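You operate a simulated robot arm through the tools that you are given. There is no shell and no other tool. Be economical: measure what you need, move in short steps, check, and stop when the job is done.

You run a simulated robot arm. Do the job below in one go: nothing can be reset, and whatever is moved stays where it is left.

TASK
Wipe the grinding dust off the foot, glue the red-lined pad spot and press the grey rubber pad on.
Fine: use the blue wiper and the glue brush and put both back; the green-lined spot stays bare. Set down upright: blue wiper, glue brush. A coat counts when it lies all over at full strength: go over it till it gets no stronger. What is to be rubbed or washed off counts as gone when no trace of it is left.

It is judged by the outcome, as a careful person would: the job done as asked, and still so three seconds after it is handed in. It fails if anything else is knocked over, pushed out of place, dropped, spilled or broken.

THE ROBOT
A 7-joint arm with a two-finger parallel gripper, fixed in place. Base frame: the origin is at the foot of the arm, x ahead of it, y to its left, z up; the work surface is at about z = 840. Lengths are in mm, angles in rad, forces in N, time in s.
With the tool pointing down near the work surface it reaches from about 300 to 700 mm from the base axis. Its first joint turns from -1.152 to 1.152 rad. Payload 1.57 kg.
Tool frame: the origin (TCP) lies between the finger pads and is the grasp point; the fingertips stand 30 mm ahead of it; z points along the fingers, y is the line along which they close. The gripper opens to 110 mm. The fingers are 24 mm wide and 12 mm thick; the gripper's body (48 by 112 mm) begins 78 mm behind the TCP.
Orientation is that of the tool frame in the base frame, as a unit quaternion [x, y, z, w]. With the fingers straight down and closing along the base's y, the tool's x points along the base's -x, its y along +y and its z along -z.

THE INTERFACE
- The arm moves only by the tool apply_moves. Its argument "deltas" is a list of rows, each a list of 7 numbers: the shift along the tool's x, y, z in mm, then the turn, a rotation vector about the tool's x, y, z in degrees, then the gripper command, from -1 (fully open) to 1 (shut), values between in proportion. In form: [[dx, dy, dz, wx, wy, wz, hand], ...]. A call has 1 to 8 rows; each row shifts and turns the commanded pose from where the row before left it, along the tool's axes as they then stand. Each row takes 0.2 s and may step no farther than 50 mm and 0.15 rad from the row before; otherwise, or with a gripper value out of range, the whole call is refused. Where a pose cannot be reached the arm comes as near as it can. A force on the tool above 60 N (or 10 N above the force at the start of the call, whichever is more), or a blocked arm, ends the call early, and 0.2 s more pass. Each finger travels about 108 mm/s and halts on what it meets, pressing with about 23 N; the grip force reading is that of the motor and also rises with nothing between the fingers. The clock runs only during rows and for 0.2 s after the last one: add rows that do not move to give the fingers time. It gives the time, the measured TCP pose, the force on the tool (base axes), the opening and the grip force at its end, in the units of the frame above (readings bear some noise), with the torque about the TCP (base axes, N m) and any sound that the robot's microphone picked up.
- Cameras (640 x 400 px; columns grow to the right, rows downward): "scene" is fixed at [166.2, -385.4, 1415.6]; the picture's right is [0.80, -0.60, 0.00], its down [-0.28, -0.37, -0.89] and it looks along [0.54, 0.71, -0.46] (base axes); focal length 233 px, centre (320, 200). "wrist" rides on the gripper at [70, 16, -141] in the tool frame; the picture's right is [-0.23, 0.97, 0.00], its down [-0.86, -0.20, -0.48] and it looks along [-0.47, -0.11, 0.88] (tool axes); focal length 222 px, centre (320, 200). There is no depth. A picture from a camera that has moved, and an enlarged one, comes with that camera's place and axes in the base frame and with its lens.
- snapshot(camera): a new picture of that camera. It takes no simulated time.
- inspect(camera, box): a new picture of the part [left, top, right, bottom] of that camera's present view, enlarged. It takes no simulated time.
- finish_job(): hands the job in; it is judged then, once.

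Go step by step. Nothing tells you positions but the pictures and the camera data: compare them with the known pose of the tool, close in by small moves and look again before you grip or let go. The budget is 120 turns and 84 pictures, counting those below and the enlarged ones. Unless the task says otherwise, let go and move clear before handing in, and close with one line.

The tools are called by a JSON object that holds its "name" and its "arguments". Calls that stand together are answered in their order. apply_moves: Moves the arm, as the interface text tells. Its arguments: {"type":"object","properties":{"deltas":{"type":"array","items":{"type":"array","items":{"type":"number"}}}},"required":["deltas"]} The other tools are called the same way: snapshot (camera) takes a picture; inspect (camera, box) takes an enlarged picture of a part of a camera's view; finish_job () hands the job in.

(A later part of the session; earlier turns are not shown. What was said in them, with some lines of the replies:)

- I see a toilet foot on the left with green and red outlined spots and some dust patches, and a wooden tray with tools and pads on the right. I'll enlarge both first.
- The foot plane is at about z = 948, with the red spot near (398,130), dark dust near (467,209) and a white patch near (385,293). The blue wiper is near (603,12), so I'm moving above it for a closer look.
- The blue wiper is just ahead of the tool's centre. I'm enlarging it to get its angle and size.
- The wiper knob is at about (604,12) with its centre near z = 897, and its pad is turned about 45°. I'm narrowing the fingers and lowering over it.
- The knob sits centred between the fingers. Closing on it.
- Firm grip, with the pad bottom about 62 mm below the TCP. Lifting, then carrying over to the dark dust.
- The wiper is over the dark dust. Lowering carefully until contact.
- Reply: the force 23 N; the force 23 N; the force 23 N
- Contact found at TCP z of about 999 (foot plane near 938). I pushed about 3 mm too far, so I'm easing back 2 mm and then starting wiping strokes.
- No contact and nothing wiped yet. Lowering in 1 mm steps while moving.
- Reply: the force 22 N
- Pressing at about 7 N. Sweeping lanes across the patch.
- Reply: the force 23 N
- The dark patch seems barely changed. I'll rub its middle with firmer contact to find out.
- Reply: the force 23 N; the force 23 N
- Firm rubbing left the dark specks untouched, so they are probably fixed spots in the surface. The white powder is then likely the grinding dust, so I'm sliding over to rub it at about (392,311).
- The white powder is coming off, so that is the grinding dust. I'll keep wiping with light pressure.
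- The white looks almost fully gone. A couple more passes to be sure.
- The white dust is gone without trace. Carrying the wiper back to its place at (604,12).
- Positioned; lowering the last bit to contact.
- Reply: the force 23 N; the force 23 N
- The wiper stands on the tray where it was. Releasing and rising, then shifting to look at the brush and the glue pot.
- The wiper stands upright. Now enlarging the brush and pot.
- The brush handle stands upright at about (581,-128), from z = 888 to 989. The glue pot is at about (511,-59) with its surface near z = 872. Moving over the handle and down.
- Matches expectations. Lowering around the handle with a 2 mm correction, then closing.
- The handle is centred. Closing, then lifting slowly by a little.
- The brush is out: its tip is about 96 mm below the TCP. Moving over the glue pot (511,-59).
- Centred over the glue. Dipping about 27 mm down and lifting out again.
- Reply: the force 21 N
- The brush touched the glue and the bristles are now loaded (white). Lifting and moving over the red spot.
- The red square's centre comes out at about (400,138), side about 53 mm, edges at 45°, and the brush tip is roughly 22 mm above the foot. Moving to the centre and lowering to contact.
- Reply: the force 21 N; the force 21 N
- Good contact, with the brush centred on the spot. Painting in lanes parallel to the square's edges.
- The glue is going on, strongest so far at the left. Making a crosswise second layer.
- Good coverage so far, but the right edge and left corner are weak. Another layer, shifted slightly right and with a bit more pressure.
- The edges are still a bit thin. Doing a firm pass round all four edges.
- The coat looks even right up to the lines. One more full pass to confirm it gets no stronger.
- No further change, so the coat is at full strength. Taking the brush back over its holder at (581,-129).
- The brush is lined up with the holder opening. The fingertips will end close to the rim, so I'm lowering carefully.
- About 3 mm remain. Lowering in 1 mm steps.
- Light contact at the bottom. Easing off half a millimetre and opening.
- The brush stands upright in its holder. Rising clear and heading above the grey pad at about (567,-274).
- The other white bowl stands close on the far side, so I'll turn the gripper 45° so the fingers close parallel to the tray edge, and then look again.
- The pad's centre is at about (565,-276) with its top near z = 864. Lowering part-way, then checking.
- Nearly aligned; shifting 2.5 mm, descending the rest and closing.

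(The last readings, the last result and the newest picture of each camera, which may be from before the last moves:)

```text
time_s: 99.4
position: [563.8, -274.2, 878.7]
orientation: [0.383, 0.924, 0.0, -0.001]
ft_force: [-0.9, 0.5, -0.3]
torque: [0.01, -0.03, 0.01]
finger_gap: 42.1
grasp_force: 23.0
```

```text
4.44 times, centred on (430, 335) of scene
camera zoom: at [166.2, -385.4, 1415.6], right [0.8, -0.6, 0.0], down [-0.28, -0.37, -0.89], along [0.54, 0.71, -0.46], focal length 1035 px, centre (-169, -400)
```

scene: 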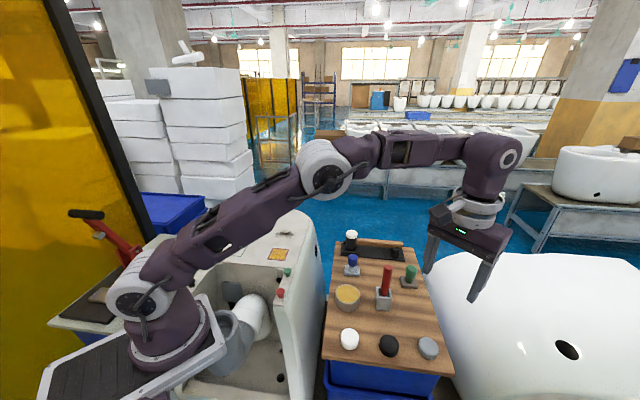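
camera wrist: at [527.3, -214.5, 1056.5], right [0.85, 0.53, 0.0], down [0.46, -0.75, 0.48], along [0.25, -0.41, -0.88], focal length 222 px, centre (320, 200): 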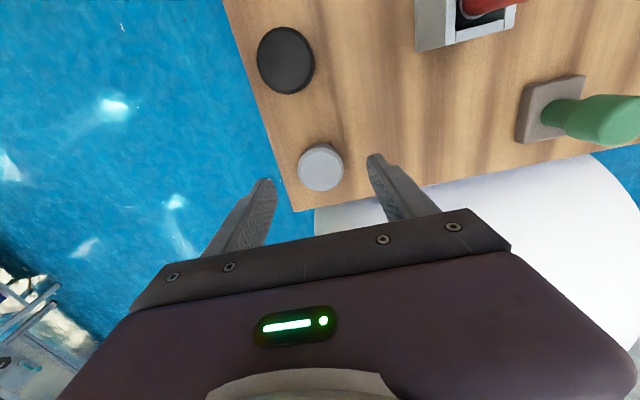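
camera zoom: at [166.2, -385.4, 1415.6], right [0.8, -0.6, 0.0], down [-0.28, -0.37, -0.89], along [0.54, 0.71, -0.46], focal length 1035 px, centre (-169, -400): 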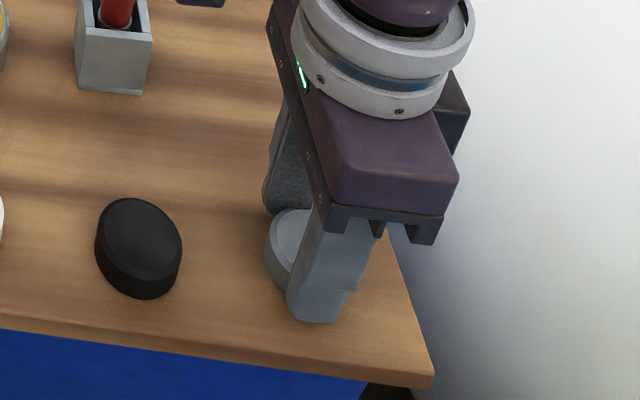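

The pad is held (42 mm). Lifting, then carrying it over to the glued spot.

{"name": "apply_moves", "arguments": {"deltas": [[0, 0, -15, 0, 0, 0, 1], [0, 0, -45, 0, 0, 0, 1], [0, 0, -45, 0, 0, 0, 1], [0, 0, -45, 0, 0, 0, 1], [0, 0, -45, 0, 0, 0, 1], [0, 0, 0, 0, 0, 0, 1]]}}

{"name": "apply_moves", "arguments": {"deltas": [[40.8, 17.5, 0, 0, 0, 0, 1], [40.8, 17.5, 0, 0, 0, 0, 1], [40.8, 17.5, 0, 0, 0, 0, 1], [40.8, 17.5, 0, 0, 0, 0, 1], [40.8, 17.5, 0, 0, 0, 0, 1]]}}

{"name": "apply_moves", "arguments": {"deltas": [[40.8, 17.5, 0, 0, 0, 0, 1], [40.8, 17.5, 0, 0, 0, 0, 1], [40.8, 17.5, 0, 0, 0, 0, 1], [40.8, 17.5, 0, 0, 0, 0, 1], [40.8, 17.5, 0, 0, 0, 0, 1], [0, 0, 0, 0, 0, 0, 1]]}}

{"name": "snapshot", "arguments": {"camera": "wrist"}}

{"name": "inspect", "arguments": {"camera": "scene", "box": [220, 180, 340, 270]}}

```text
time_s: 100.8
position: [559.9, -272.9, 1070.7]
orientation: [0.383, 0.924, 0.0, 0.0]
ft_force: [0.3, -0.4, -0.8]
torque: [-0.03, -0.01, 0.0]
finger_gap: 42.4
grasp_force: 23.1
```

```text
time_s: 102.0
position: [480.8, -67.5, 1068.5]
orientation: [0.383, 0.924, 0.0, 0.001]
ft_force: [-0.7, 0.0, 0.2]
torque: [-0.03, 0.0, -0.02]
finger_gap: 41.8
grasp_force: 23.2
```

```text
time_s: 103.4
position: [393.3, 136.2, 1070.1]
orientation: [0.382, 0.924, 0.0, 0.0]
ft_force: [0.0, 0.7, -0.7]
torque: [0.02, 0.01, 0.0]
finger_gap: 42.0
grasp_force: 23.3
```

```text
20 pictures are left
camera wrist: at [355.9, 197.9, 1211.5], right [0.85, 0.53, 0.0], down [0.46, -0.75, 0.48], along [0.25, -0.41, -0.88], focal length 222 px, centre (320, 200)
```

wrist: 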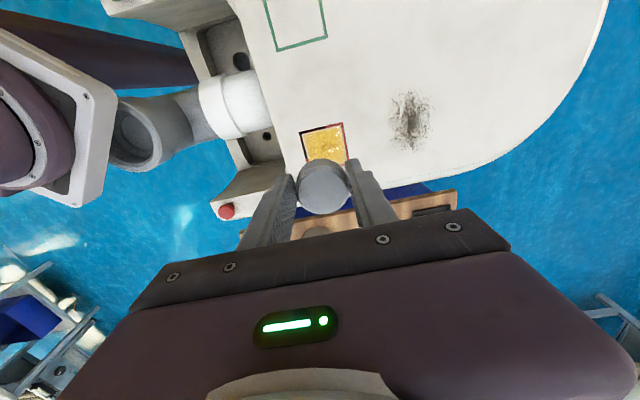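

```text
4.44 times, centred on (280, 225) of scene
camera zoom: at [166.2, -385.4, 1415.6], right [0.8, -0.6, 0.0], down [-0.28, -0.37, -0.89], along [0.54, 0.71, -0.46], focal length 1035 px, centre (498, 89)
```

zoom: 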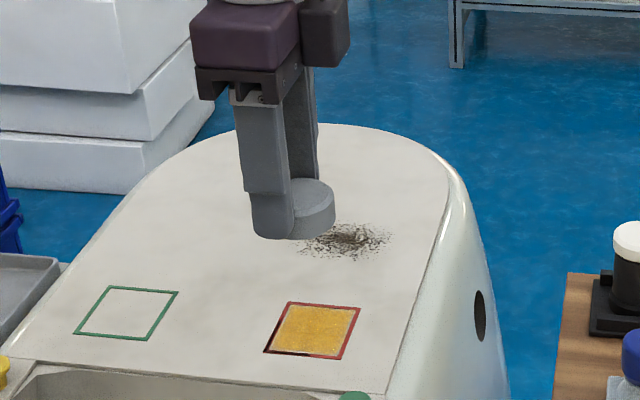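

The pad is nearly over the spot. Adjusting slightly and lowering to about 20 mm above the foot for a check.

{"name": "apply_moves", "arguments": {"deltas": [[-2, 2, 20, 0, 0, 0, 1], [0, 0, 30, 0, 0, 0, 1], [0, 0, 22, 0, 0, 0, 1], [0, 0, 0, 0, 0, 0, 1]]}}

{"name": "inspect", "arguments": {"camera": "wrist", "box": [260, 110, 388, 190]}}

{"name": "inspect", "arguments": {"camera": "scene", "box": [255, 220, 319, 262]}}

```text
time_s: 104.4
position: [399.7, 135.7, 999.0]
orientation: [0.382, 0.924, 0.001, 0.0]
ft_force: [0.0, 0.3, -0.4]
torque: [0.02, -0.01, 0.0]
finger_gap: 42.1
grasp_force: 23.0
```

```text
5.00 times, centred on (324, 150) of wrist
camera zoom: at [361.4, 197.3, 1140.9], right [0.85, 0.53, 0.0], down [0.46, -0.75, 0.48], along [0.25, -0.41, -0.88], focal length 1111 px, centre (300, 450)
```

zoom: 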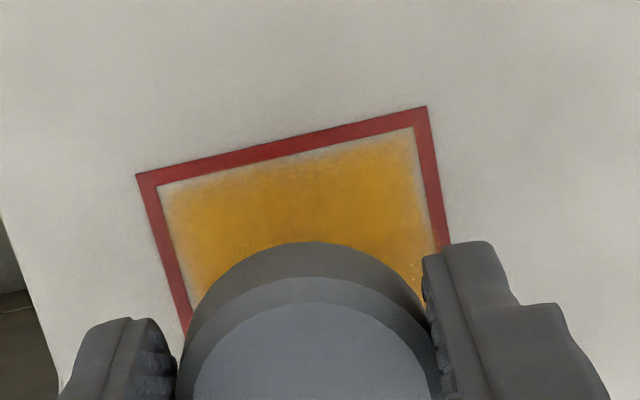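

```text
9.52 times, centred on (287, 241) of scene
camera zoom: at [166.2, -385.4, 1415.6], right [0.8, -0.6, 0.0], down [-0.28, -0.37, -0.89], along [0.54, 0.71, -0.46], focal length 2217 px, centre (634, -190)
```

zoom: 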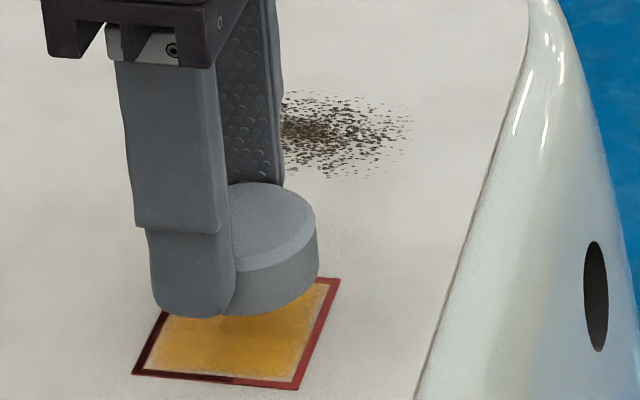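

Comparing both views, the pad sits about 6 mm too far toward the right of the spot. I'm shifting it and lowering some more.

{"name": "apply_moves", "arguments": {"deltas": [[5.9, -0.8, 0, 0, 0, 0, 1], [0, 0, 12, 0, 0, 0, 1], [0, 0, 3, 0, 0, 0, 1], [0, 0, 0, 0, 0, 0, 1]]}}

{"name": "inspect", "arguments": {"camera": "wrist", "box": [260, 110, 388, 190]}}

{"name": "inspect", "arguments": {"camera": "scene", "box": [255, 220, 319, 262]}}

```text
time_s: 105.4
position: [394.8, 141.8, 984.9]
orientation: [0.383, 0.924, 0.0, 0.001]
ft_force: [0.5, -0.6, -0.7]
torque: [-0.01, 0.02, 0.01]
finger_gap: 42.1
grasp_force: 23.0
```

```text
5.00 times, centred on (324, 150) of wrist
camera zoom: at [357.8, 202.8, 1125.9], right [0.85, 0.53, 0.0], down [0.46, -0.75, 0.48], along [0.25, -0.41, -0.88], focal length 1111 px, centre (300, 450)
```

zoom: 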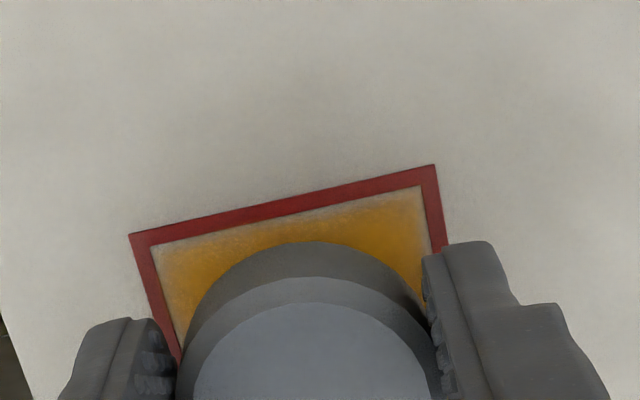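

```text
9.52 times, centred on (287, 241) of scene
camera zoom: at [166.2, -385.4, 1415.6], right [0.8, -0.6, 0.0], down [-0.28, -0.37, -0.89], along [0.54, 0.71, -0.46], focal length 2217 px, centre (634, -190)
```

zoom: 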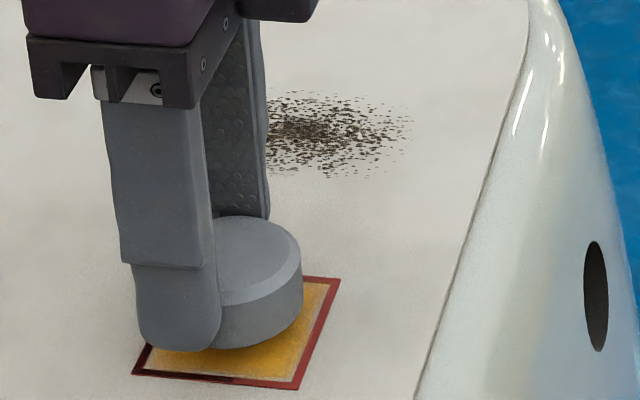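

Both views now agree within a couple of mm. Lowering 4 mm more to check just above contact.

{"name": "apply_moves", "arguments": {"deltas": [[0, 0, 4, 0, 0, 0, 1], [0, 0, 0, 0, 0, 0, 1]]}}

{"name": "inspect", "arguments": {"camera": "scene", "box": [263, 230, 311, 262]}}

```text
time_s: 106.0
position: [395.1, 141.2, 982.5]
orientation: [0.383, 0.924, -0.001, 0.0]
ft_force: [0.0, 0.0, -0.4]
torque: [-0.01, 0.02, -0.01]
finger_gap: 41.8
grasp_force: 22.8
```

```text
12.50 times, centred on (287, 246) of scene
camera zoom: at [166.2, -385.4, 1415.6], right [0.8, -0.6, 0.0], down [-0.28, -0.37, -0.89], along [0.54, 0.71, -0.46], focal length 2910 px, centre (732, -375)
```

zoom: 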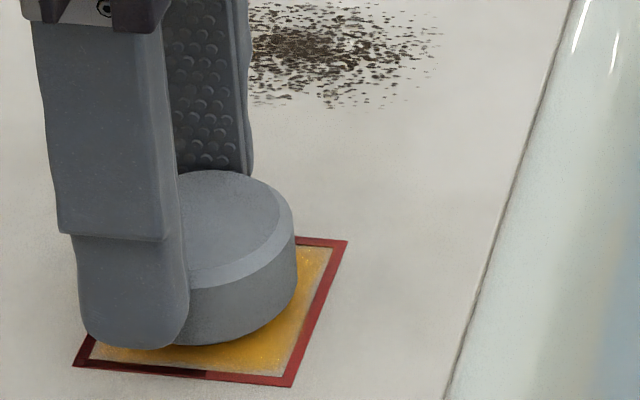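

Both views agree that the pad is centred within about 1 mm. Lowering to contact.

{"name": "apply_moves", "arguments": {"deltas": [[0, 0, 1.5, 0, 0, 0, 1], [0, 0, 0, 0, 0, 0, 1]]}}

{"name": "apply_moves", "arguments": {"deltas": [[0, 0, 1.5, 0, 0, 0, 1], [0, 0, 0, 0, 0, 0, 1]]}}

{"name": "apply_moves", "arguments": {"deltas": [[0, 0, 1, 0, 0, 0, 1], [0, 0, 0, 0, 0, 0, 1]]}}

{"name": "inspect", "arguments": {"camera": "scene", "box": [263, 230, 311, 262]}}

```text
time_s: 106.6
position: [395.7, 141.1, 981.3]
orientation: [0.382, 0.924, 0.0, 0.001]
ft_force: [1.3, -0.1, -0.9]
torque: [0.02, -0.03, 0.02]
finger_gap: 41.9
grasp_force: 23.2
```

```text
time_s: 107.2
position: [395.6, 142.0, 979.0]
orientation: [0.383, 0.924, 0.0, 0.0]
ft_force: [-0.1, 0.3, -0.4]
torque: [-0.05, 0.0, -0.02]
finger_gap: 41.8
grasp_force: 23.2
```

```text
time_s: 107.8
position: [395.5, 141.5, 976.9]
orientation: [0.383, 0.924, 0.001, 0.0]
ft_force: [0.1, 0.2, -0.1]
torque: [0.02, -0.02, 0.01]
finger_gap: 41.6
grasp_force: 22.8
```

```text
12.50 times, centred on (287, 246) of scene
camera zoom: at [166.2, -385.4, 1415.6], right [0.8, -0.6, 0.0], down [-0.28, -0.37, -0.89], along [0.54, 0.71, -0.46], focal length 2910 px, centre (732, -375)
```

zoom: 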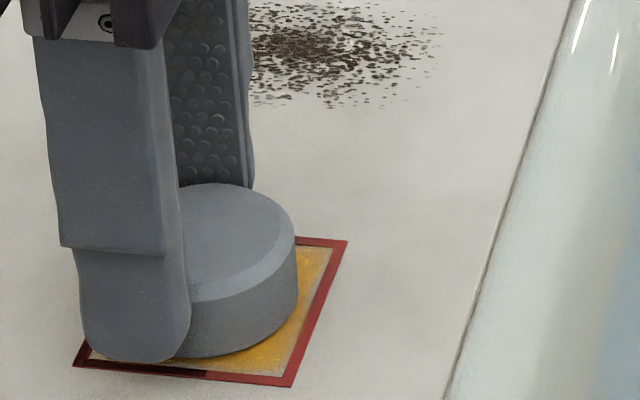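

The pad is centred in the outline. Pressing it down in small steps.

{"name": "apply_moves", "arguments": {"deltas": [[0, 0, 1, 0, 0, 0, 1], [0, 0, 0, 0, 0, 0, 1]]}}

{"name": "apply_moves", "arguments": {"deltas": [[0, 0, 1, 0, 0, 0, 1], [0, 0, 0, 0, 0, 0, 1]]}}

{"name": "apply_moves", "arguments": {"deltas": [[0, 0, 1, 0, 0, 0, 1], [0, 0, 0, 0, 0, 0, 1]]}}

```text
time_s: 108.4
position: [394.5, 141.7, 976.4]
orientation: [0.383, 0.924, 0.0, 0.0]
ft_force: [-4.0, -1.4, 10.6]
torque: [-0.06, 0.0, 0.04]
finger_gap: 41.9
grasp_force: 22.8
```

```text
time_s: 109.0
position: [396.8, 141.5, 976.0]
orientation: [0.382, 0.924, 0.001, 0.0]
ft_force: [-8.9, -2.7, 36.0]
torque: [-0.37, 0.16, -0.11]
finger_gap: 41.9
grasp_force: 23.1
```

```text
time_s: 109.6
position: [397.0, 142.1, 975.0]
orientation: [0.382, 0.924, 0.001, 0.0]
ft_force: [-5.3, -0.1, 33.4]
torque: [-0.28, 0.02, 0.01]
finger_gap: 41.9
grasp_force: 23.1
```

Pressed with about 34 N. Holding a moment, then easing, opening and rising.

{"name": "apply_moves", "arguments": {"deltas": [[0, 0, 0, 0, 0, 0, 1], [0, 0, 0, 0, 0, 0, 1], [0, 0, 0, 0, 0, 0, 1], [0, 0, 0, 0, 0, 0, 1], [0, 0, 0, 0, 0, 0, 1], [0, 0, 0, 0, 0, 0, 1], [0, 0, 0, 0, 0, 0, 1], [0, 0, -1.5, 0, 0, 0, 1]]}}

{"name": "apply_moves", "arguments": {"deltas": [[0, 0, 0, 0, 0, 0, -0.2], [0, 0, 0, 0, 0, 0, -0.2], [0, 0, -20, 0, 0, 0, -0.2], [0, 0, -40, 0, 0, 0, -0.2], [0, 0, -40, 0, 0, 0, -0.2], [0, 0, 0, 0, 0, 0, -0.2]]}}

{"name": "inspect", "arguments": {"camera": "scene", "box": [263, 230, 311, 262]}}

{"name": "inspect", "arguments": {"camera": "wrist", "box": [240, 90, 400, 190]}}

```text
time_s: 111.4
position: [395.3, 140.4, 975.5]
orientation: [0.382, 0.924, -0.002, 0.0]
ft_force: [0.4, 0.1, -0.5]
torque: [0.01, 0.01, 0.01]
finger_gap: 41.6
grasp_force: 22.7
```

```text
time_s: 112.8
position: [398.3, 141.9, 1075.3]
orientation: [0.383, 0.924, 0.0, 0.0]
ft_force: [-0.3, 0.5, 0.7]
torque: [0.0, -0.01, -0.03]
finger_gap: 66.1
grasp_force: 0.1
```

```text
12.50 times, centred on (287, 246) of scene
camera zoom: at [166.2, -385.4, 1415.6], right [0.8, -0.6, 0.0], down [-0.28, -0.37, -0.89], along [0.54, 0.71, -0.46], focal length 2910 px, centre (732, -375)
```

zoom: 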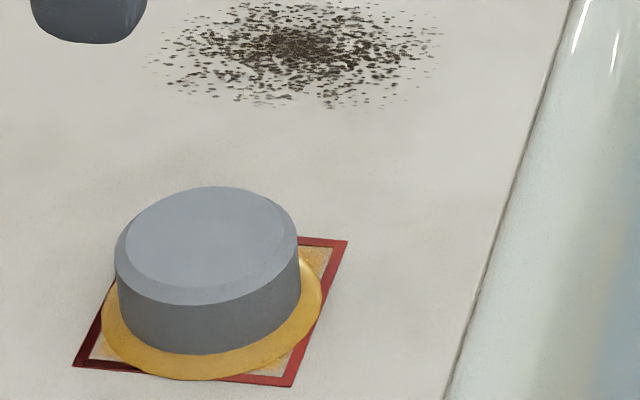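

```text
4.00 times, centred on (320, 140) of wrist
camera zoom: at [360.5, 203.5, 1216.2], right [0.85, 0.53, 0.0], down [0.46, -0.75, 0.48], along [0.25, -0.41, -0.88], focal length 888 px, centre (320, 440)
```

zoom: 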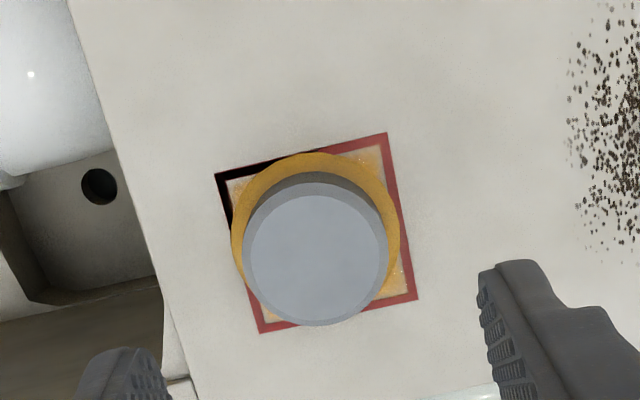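

The pad sits centred in its outline with a ring of glue squeezed out round it. Moving clear and taking a last look.

{"name": "apply_moves", "arguments": {"deltas": [[0, 0, -45, 0, 0, 0, -0.2], [0, 0, -45, 0, 0, 0, -0.2], [-20, -20, -30, 0, 0, 0, -0.2], [0, 0, 0, 0, 0, 0, -0.2]]}}

{"name": "snapshot", "arguments": {"camera": "scene"}}

{"name": "inspect", "arguments": {"camera": "scene", "box": [310, 220, 460, 370]}}

{"name": "inspect", "arguments": {"camera": "scene", "box": [220, 205, 320, 277]}}

```text
time_s: 113.8
position: [399.1, 111.1, 1198.5]
orientation: [0.382, 0.924, 0.0, 0.001]
ft_force: [-0.1, 0.3, -0.2]
torque: [0.0, 0.02, 0.02]
finger_gap: 65.8
grasp_force: 0.1
```

```text
10 pictures are left
```

scene: 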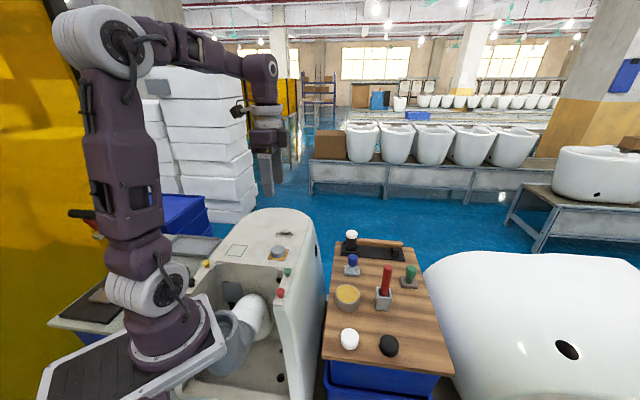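

```text
2.67 times, centred on (385, 295) of scene
camera zoom: at [166.2, -385.4, 1415.6], right [0.8, -0.6, 0.0], down [-0.28, -0.37, -0.89], along [0.54, 0.71, -0.46], focal length 621 px, centre (147, -53)
```

zoom: 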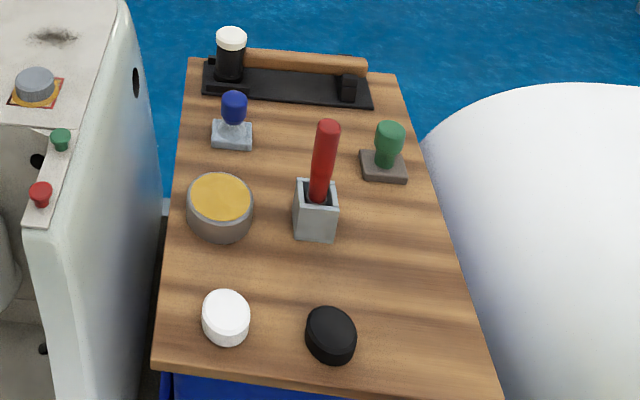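

```text
5.56 times, centred on (270, 241) of scene
camera zoom: at [166.2, -385.4, 1415.6], right [0.8, -0.6, 0.0], down [-0.28, -0.37, -0.89], along [0.54, 0.71, -0.46], focal length 1293 px, centre (598, -28)
```

zoom: 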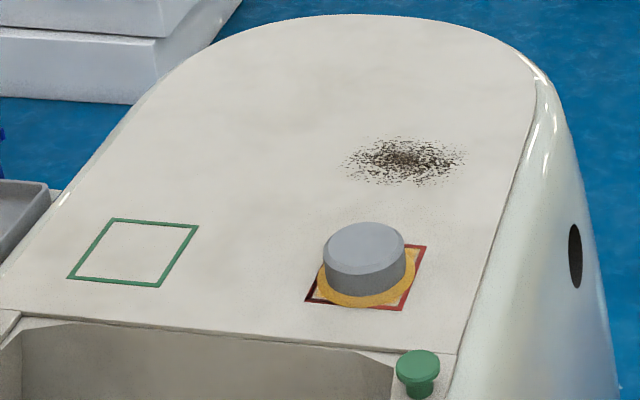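

The white dust is gone, the pad sits on the red spot, the green spot is bare, and the wiper and brush stand upright in their places. Handing the job in.

{"name": "finish_job", "arguments": {}}

```text
The job is handed in.
```

I wiped the white dust off the foot, glued the red-lined spot and pressed the grey pad on it; the blue wiper and glue brush are back upright and the green-lined spot is bare, but the dark specks behind the pad did not come off with firm rubbing, so I took them as fixed marks and left them.
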